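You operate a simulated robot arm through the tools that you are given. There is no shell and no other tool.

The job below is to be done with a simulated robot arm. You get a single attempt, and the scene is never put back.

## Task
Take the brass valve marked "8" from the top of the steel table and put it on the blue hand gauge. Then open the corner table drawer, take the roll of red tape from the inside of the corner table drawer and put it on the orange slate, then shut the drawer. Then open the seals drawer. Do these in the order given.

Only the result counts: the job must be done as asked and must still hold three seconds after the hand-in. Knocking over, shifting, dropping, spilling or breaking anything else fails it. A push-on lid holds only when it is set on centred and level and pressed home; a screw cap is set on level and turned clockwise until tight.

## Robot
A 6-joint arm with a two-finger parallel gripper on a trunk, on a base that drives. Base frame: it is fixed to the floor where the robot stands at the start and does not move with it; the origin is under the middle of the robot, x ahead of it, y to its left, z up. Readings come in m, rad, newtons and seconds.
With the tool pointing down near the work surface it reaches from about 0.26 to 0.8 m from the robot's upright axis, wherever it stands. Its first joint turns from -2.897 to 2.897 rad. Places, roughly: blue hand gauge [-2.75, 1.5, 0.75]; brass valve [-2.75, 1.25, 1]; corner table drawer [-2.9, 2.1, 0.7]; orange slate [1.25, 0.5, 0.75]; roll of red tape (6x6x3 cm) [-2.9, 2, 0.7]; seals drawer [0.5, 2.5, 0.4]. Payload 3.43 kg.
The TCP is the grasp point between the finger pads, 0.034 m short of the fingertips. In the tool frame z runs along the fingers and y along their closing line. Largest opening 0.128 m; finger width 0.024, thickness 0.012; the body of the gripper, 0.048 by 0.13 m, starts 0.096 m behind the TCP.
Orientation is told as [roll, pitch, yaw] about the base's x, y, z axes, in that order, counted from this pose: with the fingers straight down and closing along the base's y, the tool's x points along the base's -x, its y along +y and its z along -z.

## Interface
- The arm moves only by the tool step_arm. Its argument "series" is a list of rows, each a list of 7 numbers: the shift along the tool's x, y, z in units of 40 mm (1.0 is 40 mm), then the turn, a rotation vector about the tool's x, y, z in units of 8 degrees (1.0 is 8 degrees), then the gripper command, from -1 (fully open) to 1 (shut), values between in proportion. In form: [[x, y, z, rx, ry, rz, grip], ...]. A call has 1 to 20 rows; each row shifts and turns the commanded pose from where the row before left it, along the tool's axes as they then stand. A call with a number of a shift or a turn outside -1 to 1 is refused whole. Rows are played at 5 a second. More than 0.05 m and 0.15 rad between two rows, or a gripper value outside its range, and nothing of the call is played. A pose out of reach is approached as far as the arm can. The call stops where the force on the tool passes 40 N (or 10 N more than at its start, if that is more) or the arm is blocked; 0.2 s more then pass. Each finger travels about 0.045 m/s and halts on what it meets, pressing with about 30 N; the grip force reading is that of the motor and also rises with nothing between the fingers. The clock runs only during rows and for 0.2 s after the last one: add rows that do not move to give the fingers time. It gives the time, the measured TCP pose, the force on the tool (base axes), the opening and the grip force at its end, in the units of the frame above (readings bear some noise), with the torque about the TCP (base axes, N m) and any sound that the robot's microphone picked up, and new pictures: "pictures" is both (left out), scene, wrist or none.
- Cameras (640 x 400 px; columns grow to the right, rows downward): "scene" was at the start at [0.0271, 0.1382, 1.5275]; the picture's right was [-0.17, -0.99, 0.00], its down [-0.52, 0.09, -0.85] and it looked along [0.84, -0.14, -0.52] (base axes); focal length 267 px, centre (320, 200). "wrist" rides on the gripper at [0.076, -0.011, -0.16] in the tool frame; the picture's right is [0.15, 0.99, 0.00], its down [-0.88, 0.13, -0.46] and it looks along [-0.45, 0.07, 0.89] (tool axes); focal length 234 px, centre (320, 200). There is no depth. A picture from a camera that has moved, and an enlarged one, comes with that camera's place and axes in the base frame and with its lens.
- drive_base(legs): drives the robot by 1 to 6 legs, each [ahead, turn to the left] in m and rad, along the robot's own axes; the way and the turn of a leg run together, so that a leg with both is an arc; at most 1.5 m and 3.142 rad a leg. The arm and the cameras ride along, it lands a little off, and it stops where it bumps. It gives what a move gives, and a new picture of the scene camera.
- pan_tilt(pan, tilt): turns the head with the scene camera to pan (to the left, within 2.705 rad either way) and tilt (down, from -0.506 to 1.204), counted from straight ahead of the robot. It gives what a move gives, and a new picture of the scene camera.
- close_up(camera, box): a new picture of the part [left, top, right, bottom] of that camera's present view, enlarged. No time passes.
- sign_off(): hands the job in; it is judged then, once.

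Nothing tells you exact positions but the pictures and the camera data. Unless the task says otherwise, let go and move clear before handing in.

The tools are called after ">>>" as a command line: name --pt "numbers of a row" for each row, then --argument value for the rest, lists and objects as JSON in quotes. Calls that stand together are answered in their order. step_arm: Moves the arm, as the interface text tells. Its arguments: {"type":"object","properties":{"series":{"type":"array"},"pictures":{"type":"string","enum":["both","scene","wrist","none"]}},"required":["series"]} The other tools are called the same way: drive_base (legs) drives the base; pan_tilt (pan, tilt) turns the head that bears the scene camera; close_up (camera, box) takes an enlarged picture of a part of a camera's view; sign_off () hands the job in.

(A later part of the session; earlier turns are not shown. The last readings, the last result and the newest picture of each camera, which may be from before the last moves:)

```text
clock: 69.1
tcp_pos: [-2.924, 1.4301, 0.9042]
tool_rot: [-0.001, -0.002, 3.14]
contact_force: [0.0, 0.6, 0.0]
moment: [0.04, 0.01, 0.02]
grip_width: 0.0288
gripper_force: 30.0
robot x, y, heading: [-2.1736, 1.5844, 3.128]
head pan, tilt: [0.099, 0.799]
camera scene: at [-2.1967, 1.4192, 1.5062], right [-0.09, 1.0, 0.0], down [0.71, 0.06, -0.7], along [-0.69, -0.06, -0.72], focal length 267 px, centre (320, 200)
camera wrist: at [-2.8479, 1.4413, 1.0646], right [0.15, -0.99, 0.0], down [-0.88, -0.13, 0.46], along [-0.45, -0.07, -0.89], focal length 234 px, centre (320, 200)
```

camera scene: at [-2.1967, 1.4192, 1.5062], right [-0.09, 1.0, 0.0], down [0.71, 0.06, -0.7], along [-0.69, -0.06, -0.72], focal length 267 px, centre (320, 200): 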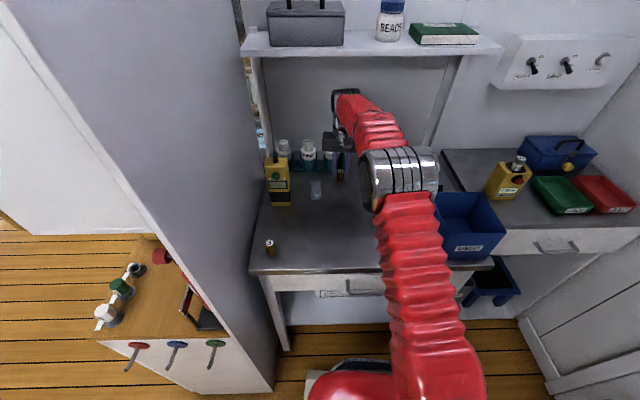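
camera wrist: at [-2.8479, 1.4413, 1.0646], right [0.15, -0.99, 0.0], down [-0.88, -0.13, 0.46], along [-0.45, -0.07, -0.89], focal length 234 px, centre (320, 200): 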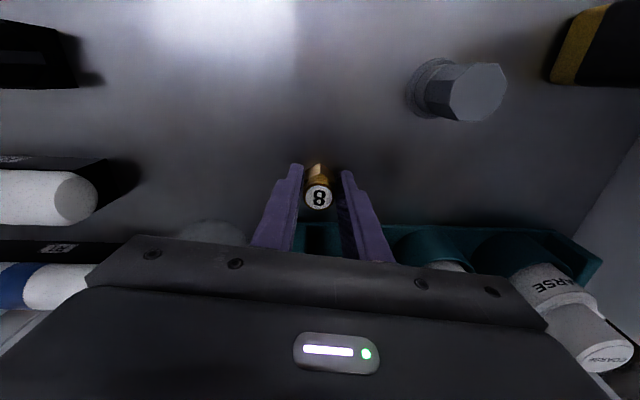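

The valve is held (opening 28.8 mm). I'll lift it, retract partway towards the gauge and take a measuring picture.

>>> step_arm --pt "0 0 -0.8 0 0 0 1" --pt "0 0 -0.9 0 0 0 1" --pt "0 0 -0.9 0 0 0 1" --pt "0.7 -0.3 0 0 0 0 1" --pt "0.7 -0.3 -0.3 0 0 0 1" --pt "0.7 -0.3 -0.3 0 0 0 1" --pt "0 0 0 0 0 0 1"

>>> close_up --camera "wrist" --box '[140, 0, 400, 220]'

>>> close_up --camera "scene" --box '[300, 120, 428, 240]'

```text
clock: 70.7
tcp_pos: [-2.8392, 1.4635, 1.033]
tool_rot: [0.001, -0.003, -3.14]
contact_force: [0.1, 0.0, -0.3]
moment: [0.0, -0.01, -0.02]
grip_width: 0.0286
gripper_force: 29.9
robot x, y, heading: [-2.175, 1.5841, 3.123]
head pan, tilt: [0.099, 0.799]
camera scene: at [-2.1964, 1.4193, 1.5062], right [-0.09, 1.0, 0.0], down [0.71, 0.06, -0.7], along [-0.69, -0.06, -0.72], focal length 267 px, centre (320, 200)
camera wrist: at [-2.7637, 1.4755, 1.1926], right [0.15, -0.99, 0.0], down [-0.88, -0.13, 0.46], along [-0.45, -0.07, -0.89], focal length 234 px, centre (320, 200)
```

scene: 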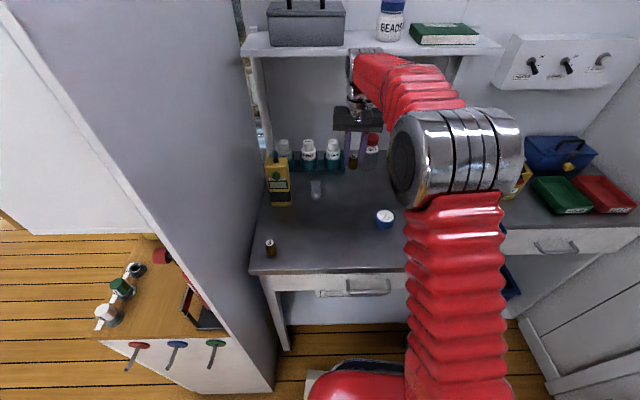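
wrist: 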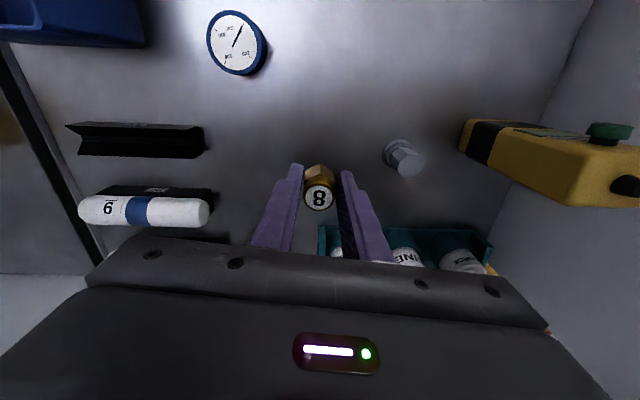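

```text
1.82 times, centred on (270, 110) of wrist
camera zoom: at [-2.7637, 1.4755, 1.1926], right [0.15, -0.99, 0.0], down [-0.88, -0.13, 0.46], along [-0.45, -0.07, -0.89], focal length 426 px, centre (411, 364)
```

zoom: 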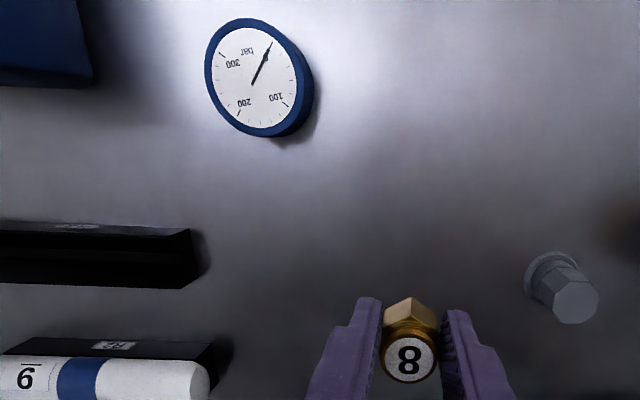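

```text
3.33 times, centred on (364, 180) of scene
camera zoom: at [-2.1964, 1.4193, 1.5062], right [-0.09, 1.0, 0.0], down [0.71, 0.06, -0.7], along [-0.69, -0.06, -0.72], focal length 890 px, centre (173, 267)
```

zoom: 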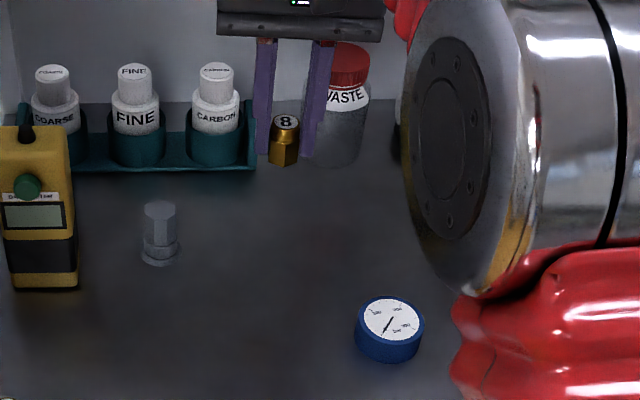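

The gauge face centre is at about (−2.740, 1.568), top z≈0.90. I'll bring the valve over it and down to about 1.5 cm above.

>>> step_arm --pt "0.62 -0.65 0 0 0 0 1" --pt "0.62 -0.65 0 0 0 0 1" --pt "0.62 -0.65 0 0 0 0 1" --pt "0.62 -0.66 0 0 0 0 1" --pt "0 0 0.8 0 0 0 1" --pt "0 0 0.8 0 0 0 1" --pt "0 0 0.2 0 0 0 1" --pt "0 0 0 0 0 0 1"

>>> close_up --camera "wrist" --box '[220, 100, 420, 240]'

>>> close_up --camera "scene" --box '[330, 150, 428, 240]'

```text
clock: 72.5
tcp_pos: [-2.7398, 1.571, 0.9621]
tool_rot: [0.0, -0.002, 3.139]
contact_force: [0.1, 0.0, -2.1]
moment: [0.01, -0.01, -0.03]
grip_width: 0.0284
gripper_force: 30.2
robot x, y, heading: [-2.1699, 1.583, 3.128]
head pan, tilt: [0.099, 0.799]
camera scene: at [-2.1965, 1.4193, 1.5062], right [-0.09, 1.0, 0.0], down [0.71, 0.06, -0.7], along [-0.69, -0.06, -0.72], focal length 267 px, centre (320, 200)
camera wrist: at [-2.6633, 1.5823, 1.121], right [0.15, -0.99, 0.0], down [-0.88, -0.13, 0.46], along [-0.45, -0.07, -0.89], focal length 234 px, centre (320, 200)
```

scene: 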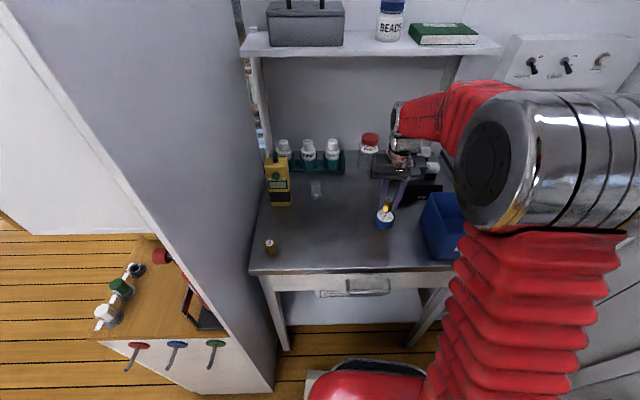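
wrist: 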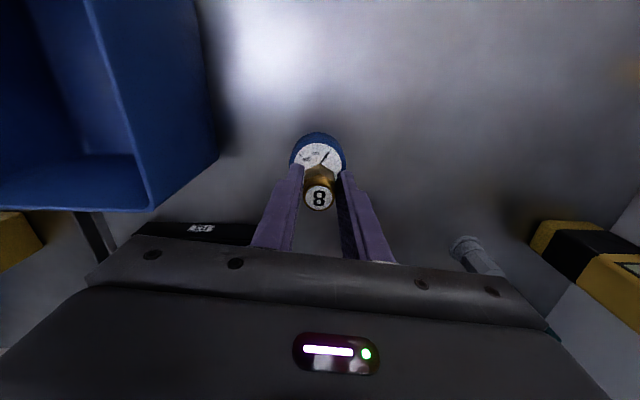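

```text
2.86 times, centred on (320, 170) of wrist
camera zoom: at [-2.6633, 1.5823, 1.121], right [0.15, -0.99, 0.0], down [-0.88, -0.13, 0.46], along [-0.45, -0.07, -0.89], focal length 669 px, centre (320, 286)
```

zoom: 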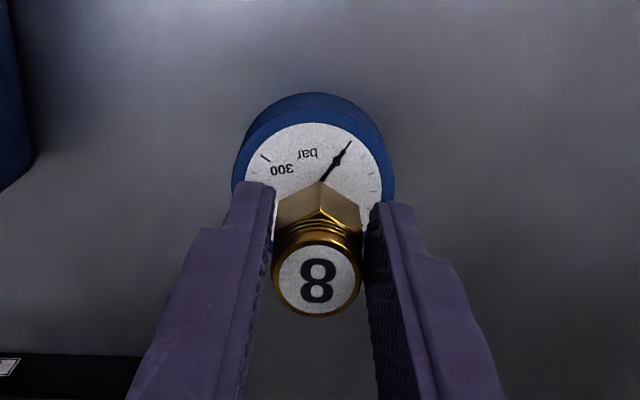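

```text
4.44 times, centred on (379, 195) of scene
camera zoom: at [-2.1965, 1.4193, 1.5062], right [-0.09, 1.0, 0.0], down [0.71, 0.06, -0.7], along [-0.69, -0.06, -0.72], focal length 1187 px, centre (58, 222)
```

zoom: 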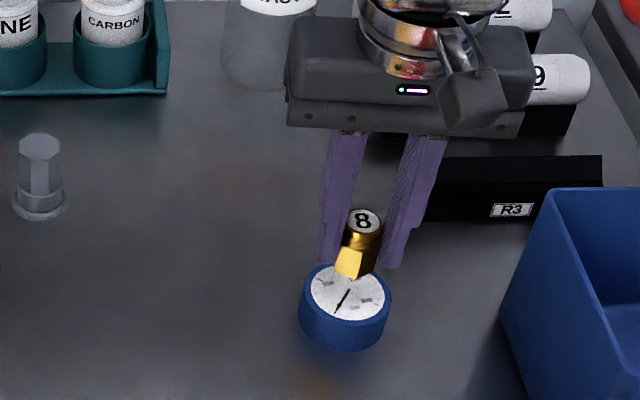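

The valve hovers over the gauge's centre. I'll lower gently, checking the force.

>>> step_arm --pt "0.04 0 0.15 0 0 0 1" --pt "0 0 0.15 0 0 0 1" --pt "0 0 0.08 0 0 0 1" --pt "0 0 0 0 0 0 1" --pictures "none"

>>> close_up --camera "scene" --box '[355, 180, 403, 235]'

```text
clock: 73.5
tcp_pos: [-2.7371, 1.5706, 0.9469]
tool_rot: [0.0, -0.002, 3.143]
contact_force: [0.3, -0.3, -1.3]
moment: [-0.01, -0.02, -0.01]
grip_width: 0.0286
gripper_force: 30.5
robot x, y, heading: [-2.1692, 1.5848, 3.129]
head pan, tilt: [0.099, 0.799]
```

```text
7.27 times, centred on (379, 208) of scene
camera zoom: at [-2.1965, 1.4193, 1.5062], right [-0.09, 1.0, 0.0], down [0.71, 0.06, -0.7], along [-0.69, -0.06, -0.72], focal length 1942 px, centre (-109, 146)
```

zoom: 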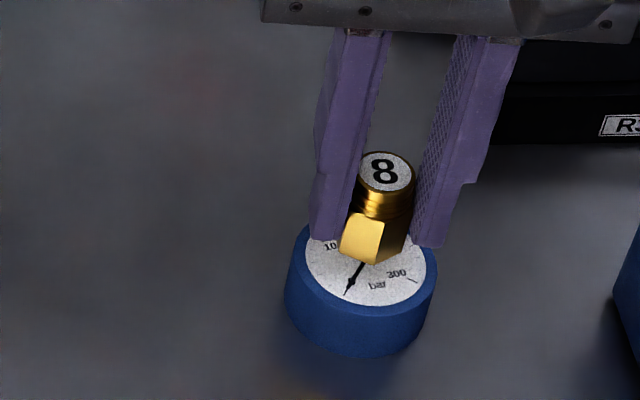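

>>> step_arm --pt "0 0 0.06 0 0 0 1" --pt "0 0 0.06 0 0 0 1" --pt "0 0 0 0 0 0 1" --pictures "none"

>>> close_up --camera "scene" --box '[355, 180, 403, 235]'

```text
clock: 74.3
tcp_pos: [-2.7372, 1.5695, 0.9419]
tool_rot: [0.0, 0.0, 3.14]
contact_force: [-0.2, 0.1, -1.0]
moment: [0.02, -0.04, -0.02]
grip_width: 0.0285
gripper_force: 30.7
robot x, y, heading: [-2.1726, 1.5865, 3.131]
head pan, tilt: [0.099, 0.799]
```

```text
7.27 times, centred on (379, 208) of scene
camera zoom: at [-2.1964, 1.4193, 1.5062], right [-0.09, 1.0, 0.0], down [0.71, 0.06, -0.7], along [-0.69, -0.06, -0.72], focal length 1942 px, centre (-109, 146)
```

zoom: 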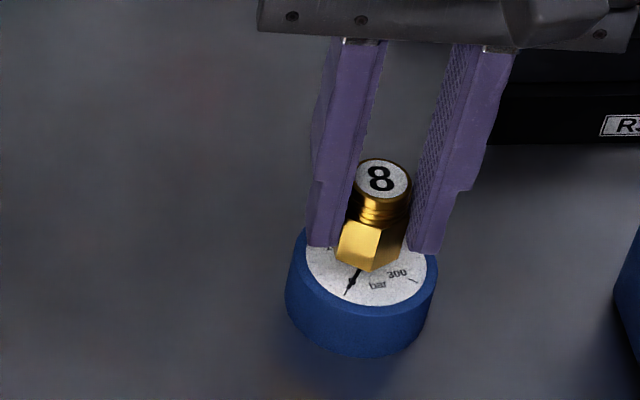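

>>> step_arm --pt "0 0 0.05 0 0 0 1" --pt "0 0 0.05 0 0 0 1" --pt "0 0 0 0 0 0 1" --pictures "none"

>>> close_up --camera "scene" --box '[355, 180, 403, 235]'

```text
clock: 75.1
tcp_pos: [-2.7375, 1.5706, 0.9383]
tool_rot: [0.001, -0.001, 3.141]
contact_force: [0.3, 0.8, -0.3]
moment: [0.01, -0.02, 0.0]
grip_width: 0.0287
gripper_force: 30.0
robot x, y, heading: [-2.1746, 1.5877, 3.135]
head pan, tilt: [0.099, 0.799]
```

```text
7.27 times, centred on (379, 208) of scene
camera zoom: at [-2.1964, 1.4193, 1.5062], right [-0.09, 1.0, 0.0], down [0.71, 0.06, -0.7], along [-0.69, -0.06, -0.72], focal length 1942 px, centre (-109, 146)
```

zoom: 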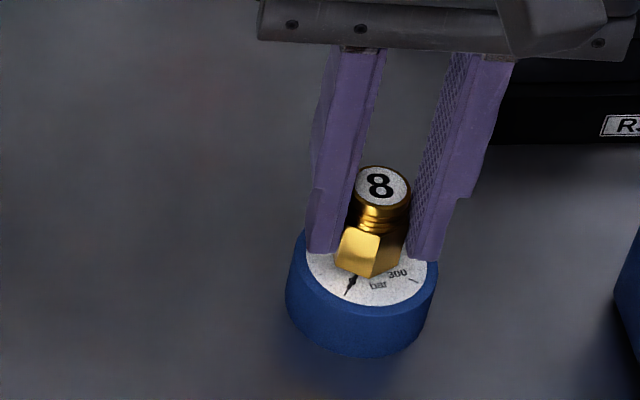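

>>> step_arm --pt "0 0 0.05 0 0 0 1" --pt "0 0 0 0 0 0 1" --pictures "none"

>>> step_arm --pt "0 0 0.05 0 0 0 1" --pt "0 0 0 0 0 0 1" --pictures "none"

>>> close_up --camera "scene" --box '[355, 180, 403, 235]'

```text
clock: 75.7
tcp_pos: [-2.7383, 1.5692, 0.936]
tool_rot: [-0.002, -0.001, 3.143]
contact_force: [-0.1, 0.2, -0.8]
moment: [-0.03, 0.0, 0.03]
grip_width: 0.0288
gripper_force: 30.0
robot x, y, heading: [-2.1743, 1.5864, 3.132]
head pan, tilt: [0.099, 0.799]
```

```text
clock: 76.3
tcp_pos: [-2.7378, 1.571, 0.9329]
tool_rot: [0.0, 0.0, 3.142]
contact_force: [0.7, -0.3, -0.6]
moment: [0.02, 0.0, 0.02]
grip_width: 0.0285
gripper_force: 29.4
robot x, y, heading: [-2.1722, 1.5863, 3.13]
head pan, tilt: [0.099, 0.799]
```

```text
7.27 times, centred on (379, 208) of scene
camera zoom: at [-2.1964, 1.4193, 1.5062], right [-0.09, 1.0, 0.0], down [0.71, 0.06, -0.7], along [-0.69, -0.06, -0.72], focal length 1942 px, centre (-109, 146)
```

zoom: 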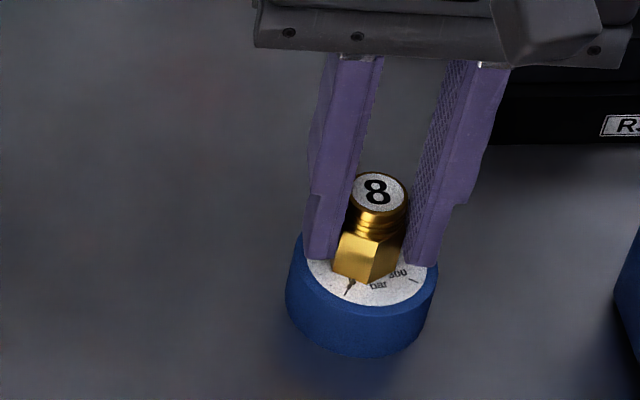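

>>> step_arm --pt "0 0 0.04 0 0 0 1" --pt "0 0 0 0 0 0 1" --pictures "none"

>>> step_arm --pt "0 0 0.04 0 0 0 1" --pt "0 0 0 0 0 0 1" --pictures "wrist"

>>> close_up --camera "scene" --box '[355, 180, 403, 235]'

```text
clock: 76.9
tcp_pos: [-2.7374, 1.5705, 0.933]
tool_rot: [0.001, -0.004, 3.143]
contact_force: [2.9, 3.3, 11.5]
moment: [0.16, -0.09, -0.06]
grip_width: 0.0286
gripper_force: 29.8
robot x, y, heading: [-2.17, 1.5846, 3.132]
head pan, tilt: [0.099, 0.799]
```

```text
clock: 77.5
tcp_pos: [-2.7382, 1.5691, 0.9301]
tool_rot: [0.002, -0.003, 3.141]
contact_force: [-0.5, 3.3, 18.4]
moment: [0.15, 0.06, -0.11]
grip_width: 0.0287
gripper_force: 30.6
robot x, y, heading: [-2.1728, 1.5873, 3.13]
head pan, tilt: [0.099, 0.799]
camera wrist: at [-2.6628, 1.5815, 1.0901], right [0.15, -0.99, 0.0], down [-0.88, -0.13, 0.46], along [-0.45, -0.07, -0.89], focal length 234 px, centre (320, 200)
```

wrist: 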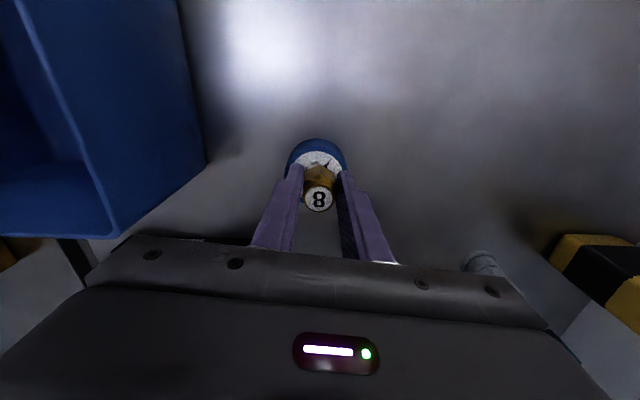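

```text
7.27 times, centred on (379, 208) of scene
camera zoom: at [-2.1959, 1.4194, 1.5062], right [-0.09, 1.0, 0.0], down [0.71, 0.06, -0.7], along [-0.69, -0.06, -0.72], focal length 1942 px, centre (-109, 146)
```

zoom: 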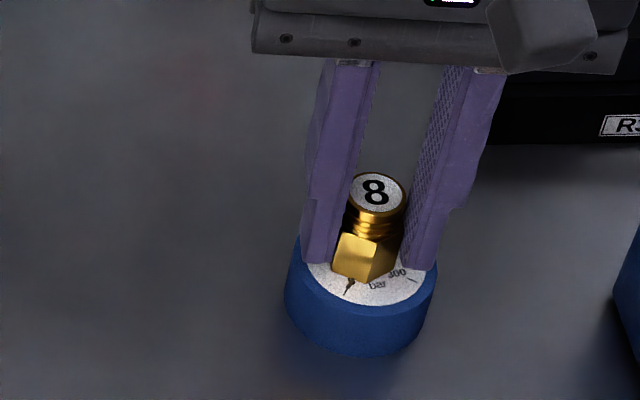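

The valve is seated on the gauge with light pressure. I'll ease the pressure, open the fingers a little, and see whether it stands.

>>> step_arm --pt "0 0 -0.05 0 0 0 1" --pt "0 0 0 0 0 0 0.4" --pt "0 0 0 0 0 0 0.22" --pt "0 0 0 0 0 0 0.22" --pt "0 0 0 0 0 0 0.22" --pictures "wrist"

>>> close_up --camera "scene" --box '[355, 180, 403, 235]'

```text
clock: 78.7
tcp_pos: [-2.7385, 1.5706, 0.9329]
tool_rot: [0.001, -0.002, 3.141]
contact_force: [-0.6, 0.1, 0.0]
moment: [0.03, -0.02, -0.04]
grip_width: 0.0497
gripper_force: 0.0
robot x, y, heading: [-2.17, 1.5846, 3.127]
head pan, tilt: [0.099, 0.799]
camera wrist: at [-2.6626, 1.5814, 1.0918], right [0.15, -0.99, 0.0], down [-0.88, -0.13, 0.46], along [-0.45, -0.07, -0.89], focal length 234 px, centre (320, 200)
```

wrist: 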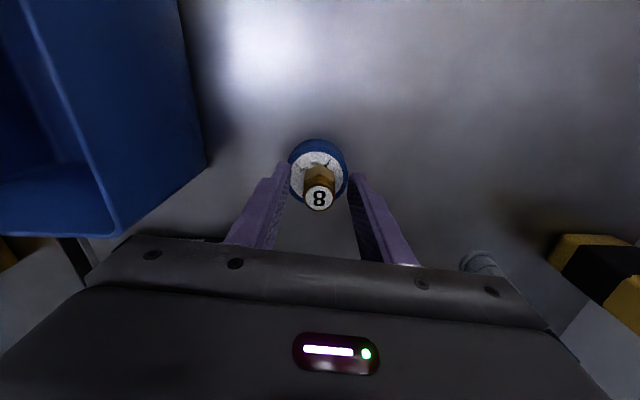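

```text
7.27 times, centred on (379, 208) of scene
camera zoom: at [-2.1964, 1.4193, 1.5062], right [-0.09, 1.0, 0.0], down [0.71, 0.06, -0.7], along [-0.69, -0.06, -0.72], focal length 1942 px, centre (-109, 146)
```

zoom: 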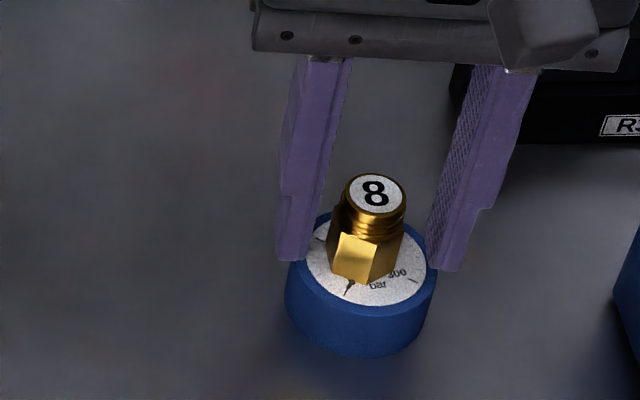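

The valve stands centred on the gauge. I'll lift clear, then swing over to the corner table's drawer side.

>>> step_arm --pt "0 0 -0.5 0 0 0 0.22" --pt "0 0 -0.9 0 0 0 0.22" --pt "0 0 -0.9 0 0 0 0.22" --pt "0 0 -0.9 0 0 0 0.22" --pt "0 0 -0.9 0 0 0 0.22" --pt "0 0 -0.9 0 0 0 0.22" --pt "0.6 -0.95 0 0 0 0 0.22" --pt "0.6 -0.95 0 0 0 0 0.22" --pt "0.6 -0.95 0 0 0 0 0.22" --pt "0.6 -0.95 0 0 0 0 0.22" --pt "0.6 -0.95 0 0 0 0 0.22" --pt "0.6 -0.95 0 0 0 0 0.22" --pt "0.6 -0.95 0 0 0 0 0.22" --pt "0.6 -0.95 0 0 0 0 0.22" --pt "0.6 -0.95 0 0 0 0 0.22" --pt "0.6 -0.95 0 0 0 0 0.22" --pt "0.6 -0.95 0 0 0 0 0.22" --pt "0 0 0 0 0 0 0.22"

>>> close_up --camera "scene" --box '[345, 170, 425, 240]'

```text
clock: 82.5
tcp_pos: [-2.4718, 1.9868, 1.1317]
tool_rot: [0.0, 0.0, 3.142]
contact_force: [0.1, -0.4, 0.7]
moment: [0.01, -0.01, -0.02]
grip_width: 0.0501
gripper_force: 0.1
robot x, y, heading: [-2.1734, 1.5843, 3.126]
head pan, tilt: [0.099, 0.799]
camera scene: at [-2.1961, 1.4194, 1.5062], right [-0.09, 1.0, 0.0], down [0.71, 0.06, -0.7], along [-0.69, -0.06, -0.72], focal length 267 px, centre (320, 200)
camera wrist: at [-2.397, 1.9988, 1.2916], right [0.15, -0.99, 0.0], down [-0.88, -0.13, 0.46], along [-0.45, -0.07, -0.89], focal length 234 px, centre (320, 200)
```

scene: 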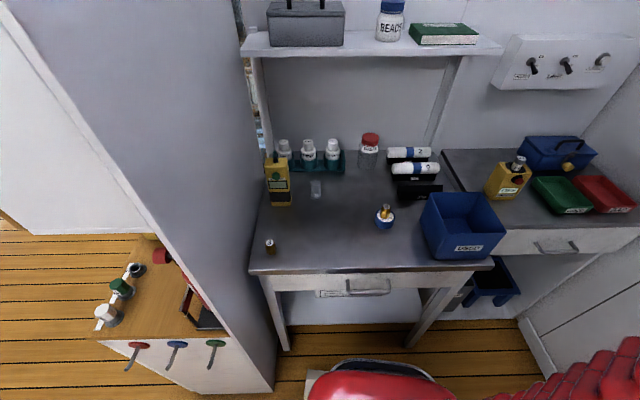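
wrist: 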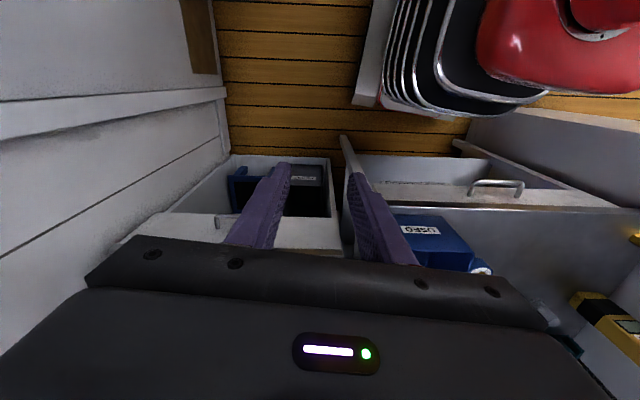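

```text
5.71 times, centred on (385, 205) of scene
camera zoom: at [-2.1961, 1.4194, 1.5062], right [-0.09, 1.0, 0.0], down [0.71, 0.06, -0.7], along [-0.69, -0.06, -0.72], focal length 1526 px, centre (-51, 171)
```

zoom: 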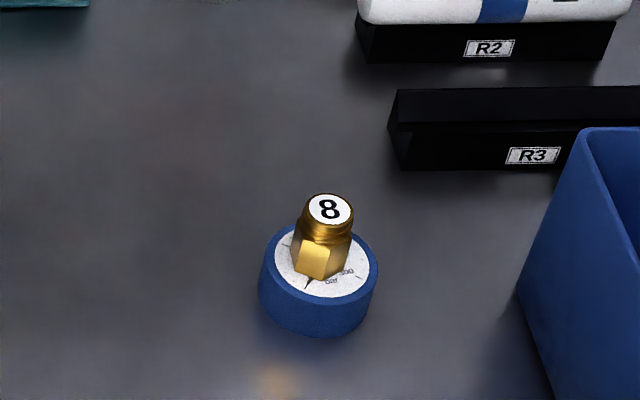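

The valve is in place. Now I'll look closely at the corner table's drawer handle.

>>> close_up --camera "scene" --box '[500, 215, 640, 275]'

>>> pan_tilt --pan -0.6 --tilt 0.7

>>> close_up --camera "wrist" --box '[120, 140, 400, 260]'

```text
4.57 times, centred on (570, 245) of scene
camera zoom: at [-2.1961, 1.4194, 1.5062], right [-0.09, 1.0, 0.0], down [0.71, 0.06, -0.7], along [-0.69, -0.06, -0.72], focal length 1220 px, centre (-823, -6)
```

zoom: 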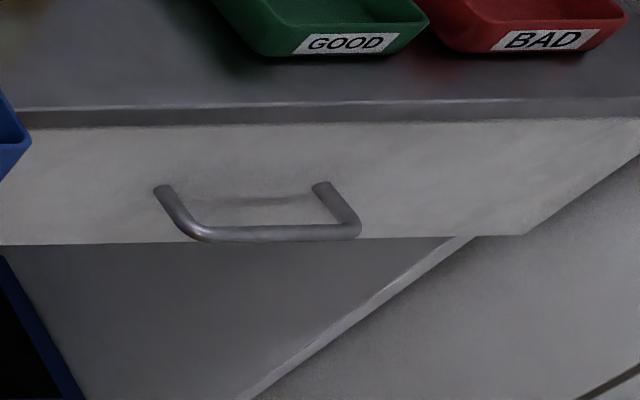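

```text
clock: 83.6
tcp_pos: [-2.4721, 1.9868, 1.1308]
tool_rot: [0.0, -0.003, 3.141]
contact_force: [0.3, -0.4, 0.2]
moment: [-0.01, 0.01, -0.05]
grip_width: 0.0499
gripper_force: 0.0
robot x, y, heading: [-2.1711, 1.5871, 3.131]
head pan, tilt: [-0.6, 0.7]
camera scene: at [-2.1852, 1.4752, 1.5145], right [0.57, 0.82, 0.0], down [0.53, -0.37, -0.76], along [-0.63, 0.44, -0.64], focal length 267 px, centre (320, 200)
```

scene: 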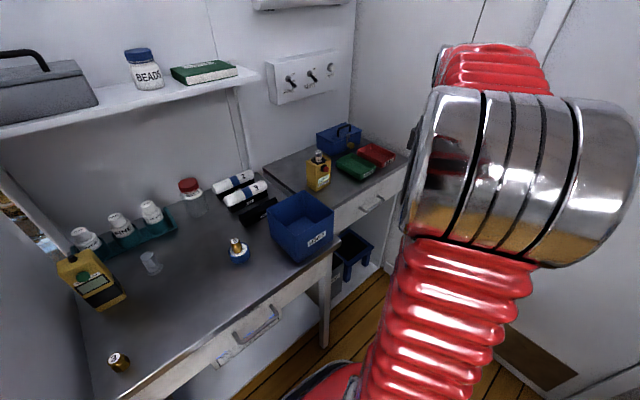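

```text
2.29 times, centred on (260, 200) of wrist
camera zoom: at [-2.3972, 1.9984, 1.2916], right [0.15, -0.99, 0.0], down [-0.88, -0.13, 0.46], along [-0.45, -0.07, -0.89], focal length 535 px, centre (457, 200)
```

zoom: 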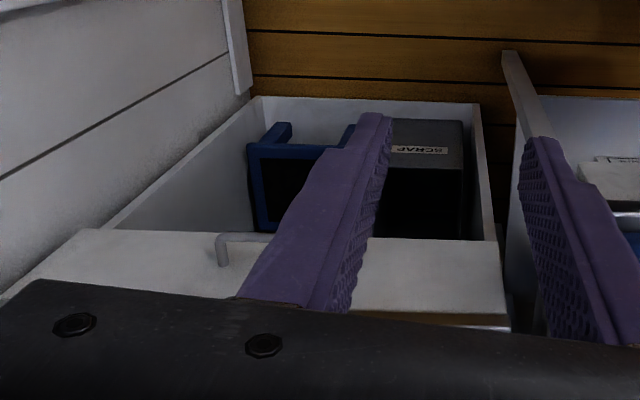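

The handle bar runs along y, sticks out about 4 cm, at roughly (−2.77, 2.18, 0.74). I'll turn the tool so that the fingers point forward and close vertically.

>>> step_arm --pt "0 -1 0 0 0 0 0" --pt "0 -1 0 0 0 0 0" --pt "0 -1 0 0 0 0 0" --pt "0 -1 0 0 0 0 0" --pt "0 0 0 0 0 1 0" --pt "0 0 0 0 0 1 0" --pt "0 0 0 0 0 1 0" --pt "0 0 0 0 0 1 0" --pt "0 0 0 0 0 1 0" --pt "0 0 0 0 0 1 0" --pt "0 0 0 0 0 1 0" --pt "0 0 0 0 0 1 0" --pt "0 0 0 0 0 1 0" --pt "0 0 0 0 0 1 0" --pt "0 0 0 0 0 1 0" --pt "0 0 0 0 0 0.25 0" --pt "0 0 0 0 0 0 0"

```text
clock: 87.2
tcp_pos: [-2.4735, 2.1479, 1.1312]
tool_rot: [0.001, 0.001, 1.569]
contact_force: [0.2, -0.6, 0.2]
moment: [0.02, 0.01, 0.0]
grip_width: 0.0641
gripper_force: 0.0
robot x, y, heading: [-2.1724, 1.5873, 3.122]
head pan, tilt: [-0.6, 0.7]
camera scene: at [-2.1852, 1.4753, 1.5145], right [0.58, 0.82, 0.0], down [0.53, -0.37, -0.76], along [-0.63, 0.44, -0.64], focal length 267 px, centre (320, 200)
camera wrist: at [-2.4625, 2.0725, 1.291], right [-0.99, -0.15, 0.0], down [-0.13, 0.88, 0.46], along [-0.07, 0.45, -0.89], focal length 234 px, centre (320, 200)
```

scene: 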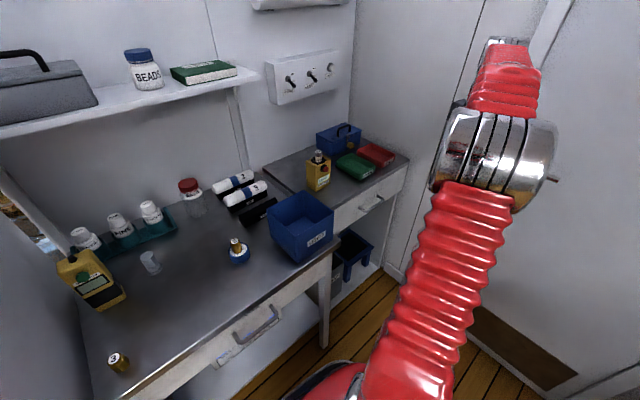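
wrist: 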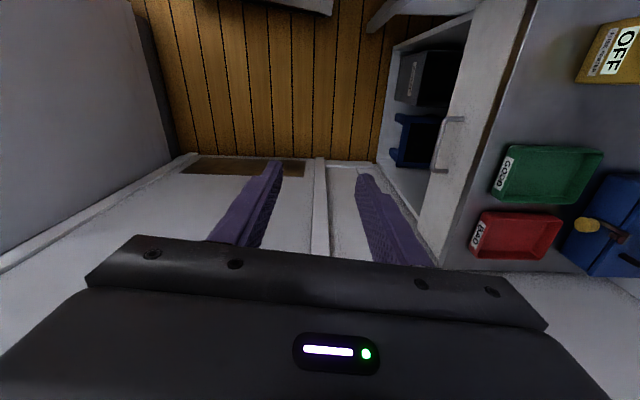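

>>> close_up --camera "wrist" --box '[370, 90, 530, 200]'

>>> close_up --camera "scene" --box '[320, 160, 420, 240]'

```text
3.64 times, centred on (450, 145) of wrist
camera zoom: at [-2.4625, 2.0725, 1.291], right [-0.99, -0.15, 0.0], down [-0.13, 0.88, 0.46], along [-0.07, 0.45, -0.89], focal length 852 px, centre (-153, 400)
```

zoom: 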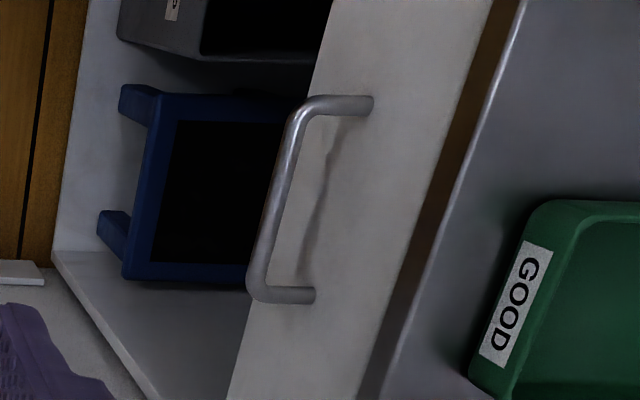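

```text
5.00 times, centred on (370, 200) of scene
camera zoom: at [-2.1852, 1.4753, 1.5145], right [0.58, 0.82, 0.0], down [0.53, -0.37, -0.76], along [-0.63, 0.44, -0.64], focal length 1335 px, centre (70, 200)
```

zoom: 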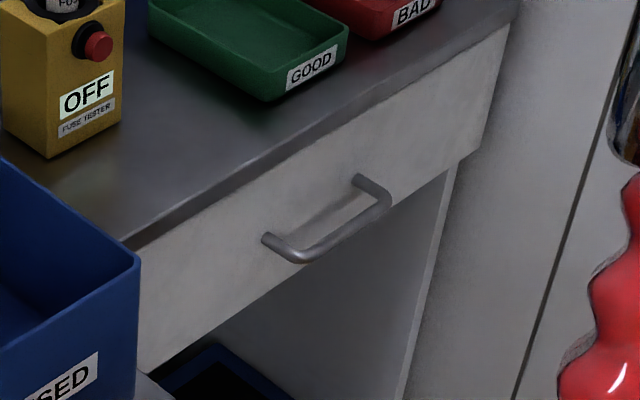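

The drawer bar is at about (−2.756, 2.163, 0.750), with the drawer front at x≈−2.793. I'll now tilt the tool to nearly horizontal, still well in front.

>>> step_arm --pt "0 0 0 -1 0 0 0.3" --pt "0 0 0 -1 0 0 0.3" --pt "0 0 0 -1 0 0 0.3" --pt "0 0 0 -1 0 0 0.3" --pt "0 0 0 -1 0 0 0.3" --pt "0 0 0 -1 0 0 0.3" --pt "0 0 0 -1 0 0 0.3" --pt "0 0 0 -1 0 0 0.3" --pt "0 0 0 -1 0 0 0.3" --pt "0 0 0 0 0 0 0.3"

```text
clock: 89.4
tcp_pos: [-2.4733, 2.1485, 1.1313]
tool_rot: [1.26, 0.0, 1.571]
contact_force: [-0.5, 0.6, 0.6]
moment: [0.01, -0.02, 0.03]
grip_width: 0.0448
gripper_force: 0.0
robot x, y, heading: [-2.1736, 1.5827, 3.132]
head pan, tilt: [-0.6, 0.7]
camera scene: at [-2.185, 1.4753, 1.5145], right [0.58, 0.82, 0.0], down [0.53, -0.37, -0.76], along [-0.63, 0.44, -0.64], focal length 267 px, centre (320, 200)
camera wrist: at [-2.3186, 2.0724, 1.1694], right [-0.3, -0.15, 0.94], down [0.39, 0.88, 0.26], along [-0.87, 0.45, -0.21], focal length 234 px, centre (320, 200)
```

scene: 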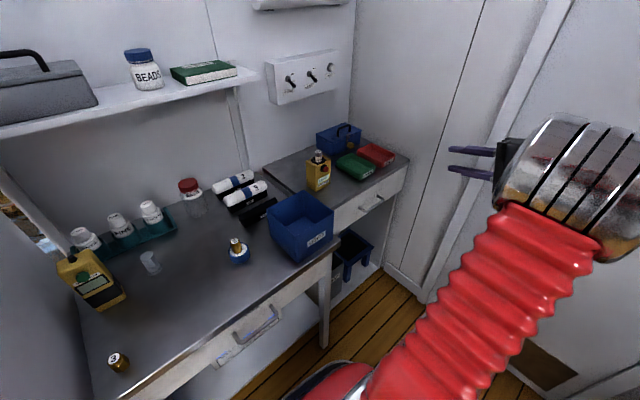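
wrist: 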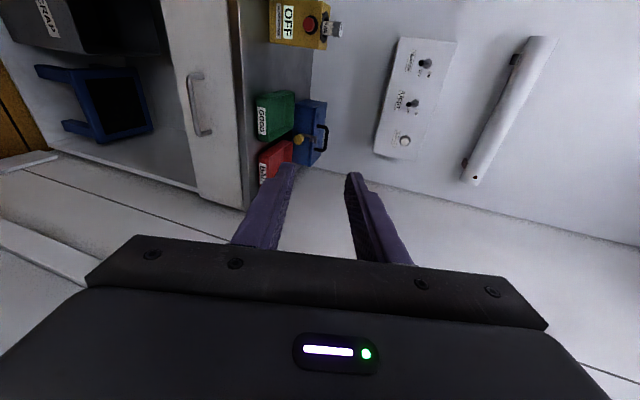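

The tilt works. Now straight down in front of the drawer, keeping x.

>>> step_arm --pt "-0.036 -0.86 0.28 0 0 0 0.3" --pt "-0.036 -0.86 0.28 0 0 0 0.3" --pt "-0.036 -0.86 0.28 0 0 0 0.3" --pt "-0.036 -0.86 0.28 0 0 0 0.3" --pt "-0.036 -0.86 0.28 0 0 0 0.3" --pt "-0.036 -0.86 0.28 0 0 0 0.3" --pt "-0.036 -0.86 0.28 0 0 0 0.3" --pt "-0.036 -0.86 0.28 0 0 0 0.3" --pt "-0.036 -0.86 0.28 0 0 0 0.3" --pt "-0.036 -0.86 0.28 0 0 0 0.3" --pt "0 0 0 0 0 0 0.3"

>>> close_up --camera "wrist" --box '[160, 60, 480, 260]'

```text
clock: 91.8
tcp_pos: [-2.4735, 2.1611, 0.769]
tool_rot: [1.257, 0.0, 1.572]
contact_force: [-0.5, -0.2, 0.8]
moment: [0.01, -0.01, -0.02]
grip_width: 0.0447
gripper_force: 0.0
robot x, y, heading: [-2.1727, 1.5829, 3.128]
head pan, tilt: [-0.6, 0.7]
camera scene: at [-2.1851, 1.4753, 1.5145], right [0.58, 0.82, 0.0], down [0.53, -0.37, -0.76], along [-0.63, 0.44, -0.64], focal length 267 px, centre (320, 200)
camera wrist: at [-2.319, 2.0846, 0.8074], right [-0.3, -0.15, 0.94], down [0.39, 0.88, 0.26], along [-0.87, 0.45, -0.21], focal length 234 px, centre (320, 200)
```

scene: 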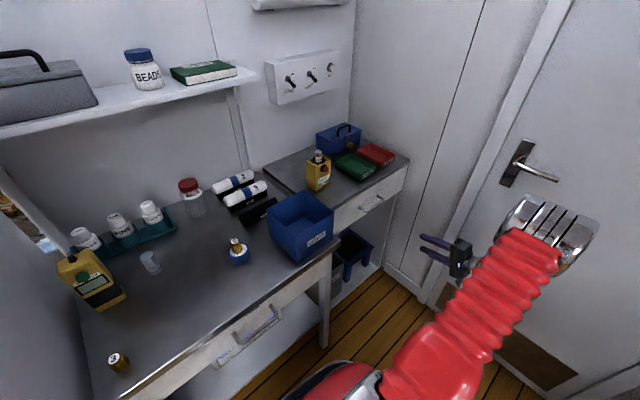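
wrist: 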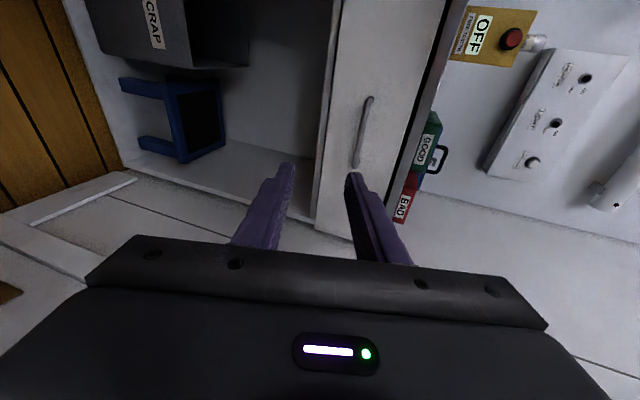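

```text
2.00 times, centred on (320, 160) of wrist
camera zoom: at [-2.319, 2.0846, 0.8074], right [-0.3, -0.15, 0.94], down [0.39, 0.88, 0.26], along [-0.87, 0.45, -0.21], focal length 468 px, centre (320, 280)
```

zoom: 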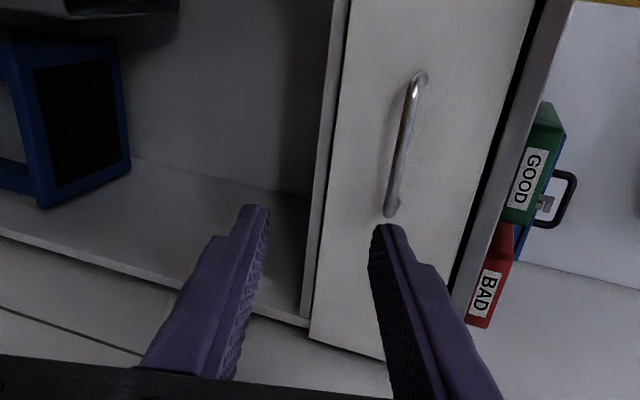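

The bar sits where expected (z≈0.753). I'll come up to 5 cm short of it.

>>> step_arm --pt "0 0.3 0.863 0 0 0 0.3" --pt "0 0.3 0.863 0 0 0 0.3" --pt "0 0.3 0.863 0 0 0 0.3" --pt "0 0.3 0.863 0 0 0 0.3" --pt "0 0.3 0.863 0 0 0 0.3" --pt "0 0.3 0.863 0 0 0 0.3" --pt "0 0 0 0 0 0 0.3"

>>> close_up --camera "wrist" --box '[220, 60, 460, 210]'

>>> close_up --camera "scene" --box '[320, 160, 460, 270]'

```text
clock: 93.4
tcp_pos: [-2.6936, 2.1609, 0.7731]
tool_rot: [1.258, 0.002, 1.57]
contact_force: [-0.2, 0.4, -0.1]
moment: [0.01, -0.02, 0.02]
grip_width: 0.0448
gripper_force: 0.0
robot x, y, heading: [-2.1691, 1.5833, 3.127]
head pan, tilt: [-0.6, 0.7]
camera scene: at [-2.1853, 1.4753, 1.5145], right [0.58, 0.82, 0.0], down [0.53, -0.37, -0.76], along [-0.63, 0.44, -0.64], focal length 267 px, centre (320, 200)
camera wrist: at [-2.5388, 2.0857, 0.8122], right [-0.3, -0.15, 0.94], down [0.39, 0.88, 0.26], along [-0.87, 0.45, -0.21], focal length 234 px, centre (320, 200)
```

scene: 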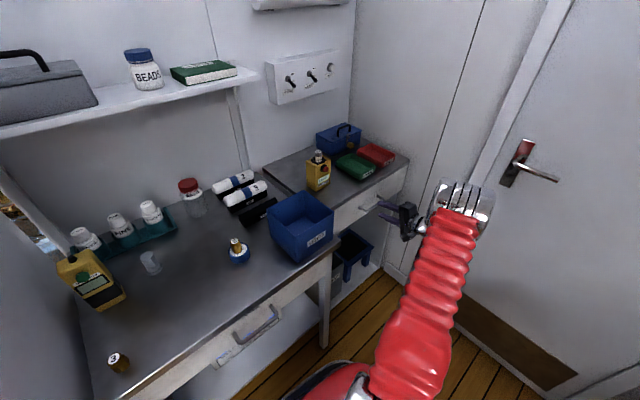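
wrist: 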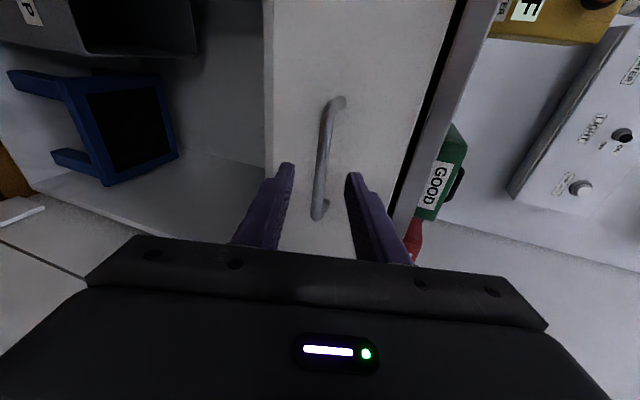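

```text
2.67 times, centred on (340, 135) of wrist
camera zoom: at [-2.5388, 2.0857, 0.8122], right [-0.3, -0.15, 0.94], down [0.39, 0.88, 0.26], along [-0.87, 0.45, -0.21], focal length 624 px, centre (267, 373)
```

zoom: 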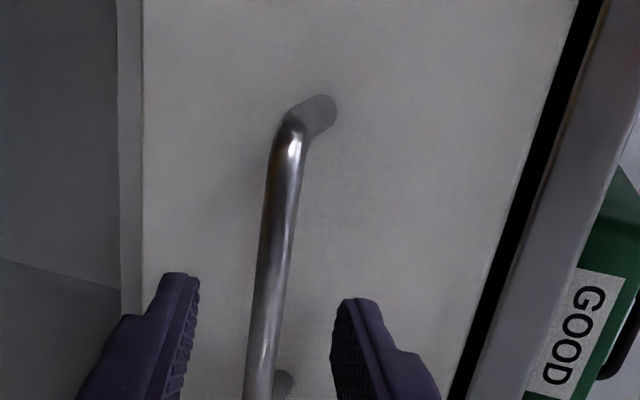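

```text
3.64 times, centred on (390, 215) of scene
camera zoom: at [-2.1853, 1.4753, 1.5145], right [0.58, 0.82, 0.0], down [0.53, -0.37, -0.76], along [-0.63, 0.44, -0.64], focal length 971 px, centre (66, 146)
```

zoom: 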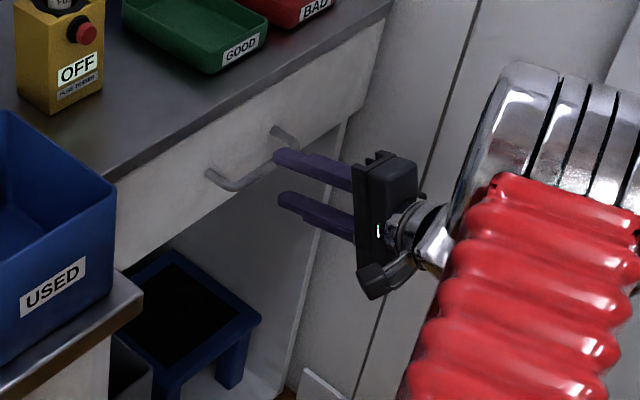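

The bar is nicely between the fingers. I'll advance about 4.8 cm and close on it.

>>> step_arm --pt "0 0.1 0.4 0 0 0 0.3" --pt "0 0 0.4 0 0 0 0.3" --pt "0 0 0.4 0 0 0 0.3" --pt "0 0 0 0 0 0 0.3" --pictures "wrist"

>>> close_up --camera "scene" --box '[320, 160, 460, 270]'

```text
clock: 94.4
tcp_pos: [-2.7404, 2.1626, 0.7628]
tool_rot: [1.258, 0.001, 1.571]
contact_force: [0.6, 0.2, 0.0]
moment: [-0.02, 0.01, -0.01]
grip_width: 0.0447
gripper_force: 0.0
robot x, y, heading: [-2.1705, 1.5844, 3.133]
head pan, tilt: [-0.6, 0.7]
camera wrist: at [-2.5856, 2.0863, 0.8019], right [-0.3, -0.14, 0.94], down [0.39, 0.88, 0.26], along [-0.87, 0.45, -0.21], focal length 234 px, centre (320, 200)
```

wrist: 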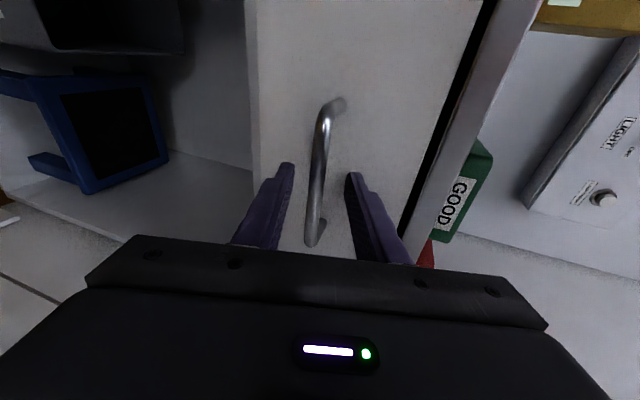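

```text
3.64 times, centred on (390, 215) of scene
camera zoom: at [-2.1854, 1.4753, 1.5145], right [0.58, 0.82, 0.0], down [0.53, -0.37, -0.76], along [-0.63, 0.44, -0.64], focal length 971 px, centre (66, 146)
```

zoom: 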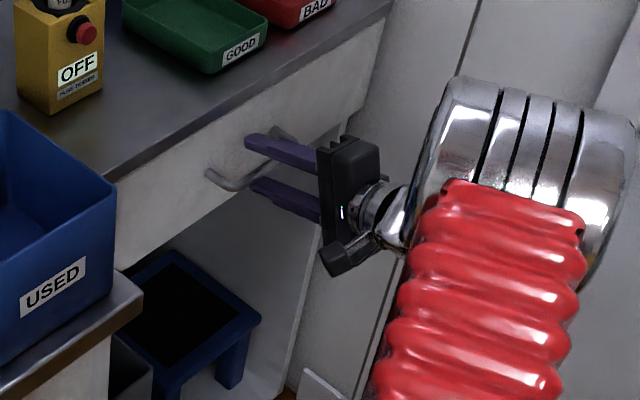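

>>> step_arm --pt "0 0 0 0 0 0 1" --pt "0 0 0 0 0 0 1" --pt "0 0 0 0 0 0 1" --pt "0 0 0 0 0 0 1" --pictures "wrist"

```text
clock: 95.4
tcp_pos: [-2.7401, 2.1616, 0.7604]
tool_rot: [1.254, 0.001, 1.57]
contact_force: [4.4, 4.3, -24.3]
moment: [1.21, -0.09, -0.31]
grip_width: 0.0123
gripper_force: 44.8
robot x, y, heading: [-2.1718, 1.5872, 3.131]
head pan, tilt: [-0.6, 0.7]
camera wrist: at [-2.5848, 2.0862, 0.7999], right [-0.31, -0.14, 0.94], down [0.39, 0.88, 0.26], along [-0.87, 0.45, -0.21], focal length 234 px, centre (320, 200)
```

wrist: 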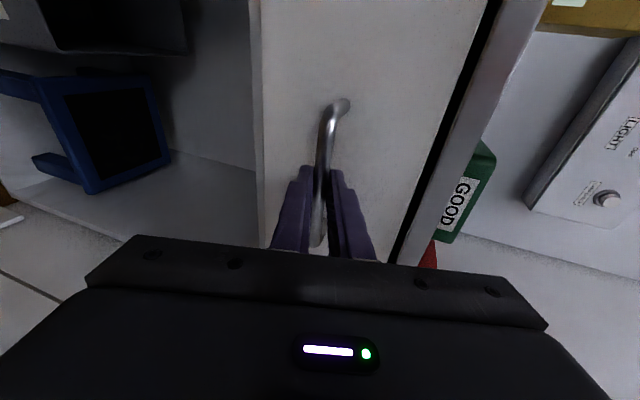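

>>> step_arm --pt "0 -0.08 0 0 0 0 1" --pt "0 0 0 0 0 0 1" --pictures "none"

```text
clock: 96.0
tcp_pos: [-2.7399, 2.1621, 0.7601]
tool_rot: [1.259, 0.0, 1.572]
contact_force: [10.4, -4.2, -12.3]
moment: [0.97, -0.03, 0.57]
grip_width: 0.0126
gripper_force: 45.0
robot x, y, heading: [-2.172, 1.5836, 3.13]
head pan, tilt: [-0.6, 0.7]
```

The pressure has eased. Now I'll pull the drawer outward along +x.

>>> step_arm --pt "0 -0.12 -0.35 0 0 0 1" --pt "0 -0.23 -0.71 0 0 0 1" --pt "0 -0.23 -0.71 0 0 0 1" --pt "0 -0.23 -0.71 0 0 0 1" --pt "0 0 0 0 0 0 1"

```text
clock: 96.7
tcp_pos: [-2.6836, 2.1669, 0.7593]
tool_rot: [1.257, -0.003, 1.558]
contact_force: [-1.8, 4.9, -8.2]
moment: [1.39, 0.12, -0.72]
grip_width: 0.0123
gripper_force: 45.0
robot x, y, heading: [-2.1713, 1.5834, 3.126]
head pan, tilt: [-0.6, 0.7]
stopped in row 3: the force on the tool passed its limit at 47 N (the readings are from after the stop); the commanded pose is now the measured one
camera scene: at [-2.1857, 1.4755, 1.5145], right [0.58, 0.82, 0.0], down [0.53, -0.37, -0.76], along [-0.63, 0.44, -0.64], focal length 267 px, centre (320, 200)
camera wrist: at [-2.5303, 2.0892, 0.7991], right [-0.31, -0.15, 0.94], down [0.4, 0.87, 0.27], along [-0.86, 0.46, -0.21], focal length 234 px, centre (320, 200)
```

scene: 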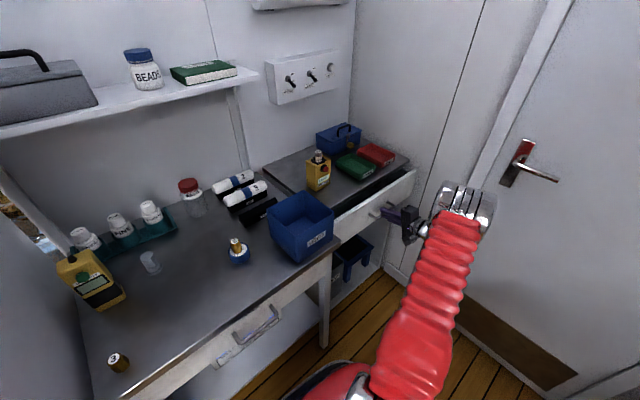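
wrist: 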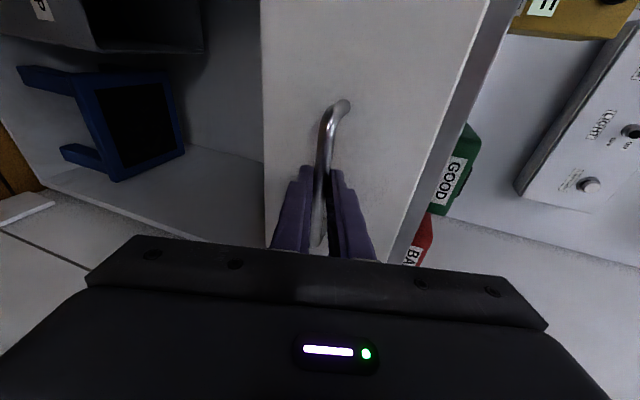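

The drawer is moving. The force peaked, so I'll pull more slowly.

>>> step_arm --pt "0 -0.06 -0.18 0 0 0 1" --pt "0 -0.1 -0.3 0 0 0 1" --pt "0 -0.1 -0.3 0 0 0 1" --pt "0 -0.1 -0.3 0 0 0 1" --pt "0 -0.1 -0.3 0 0 0 1" --pt "0 -0.1 -0.3 0 0 0 1" --pt "0 -0.1 -0.3 0 0 0 1" --pt "0 -0.1 -0.3 0 0 0 1" --pt "0 0 0 0 0 0 1" --pictures "scene"

```text
clock: 97.5
tcp_pos: [-2.6508, 2.1693, 0.7599]
tool_rot: [1.254, -0.002, 1.552]
contact_force: [0.2, 5.0, -10.0]
moment: [1.2, 0.03, 0.08]
grip_width: 0.0124
gripper_force: 45.4
robot x, y, heading: [-2.1741, 1.5883, 3.129]
head pan, tilt: [-0.6, 0.7]
stopped in row 4: the force on the tool passed its limit at 42 N (the readings are from after the stop); the commanded pose is now the measured one
camera scene: at [-2.1856, 1.4755, 1.5145], right [0.58, 0.82, 0.0], down [0.53, -0.37, -0.76], along [-0.63, 0.44, -0.64], focal length 267 px, centre (320, 200)
```

scene: 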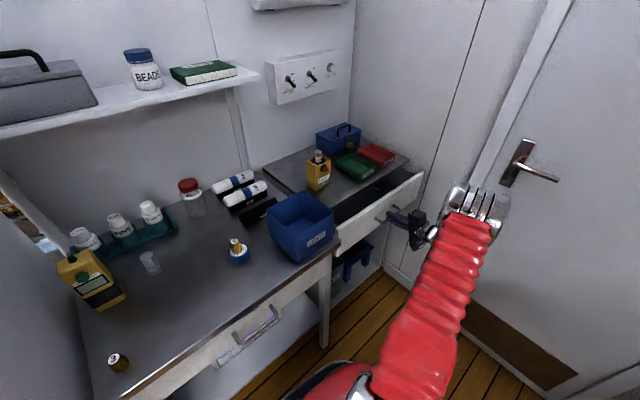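

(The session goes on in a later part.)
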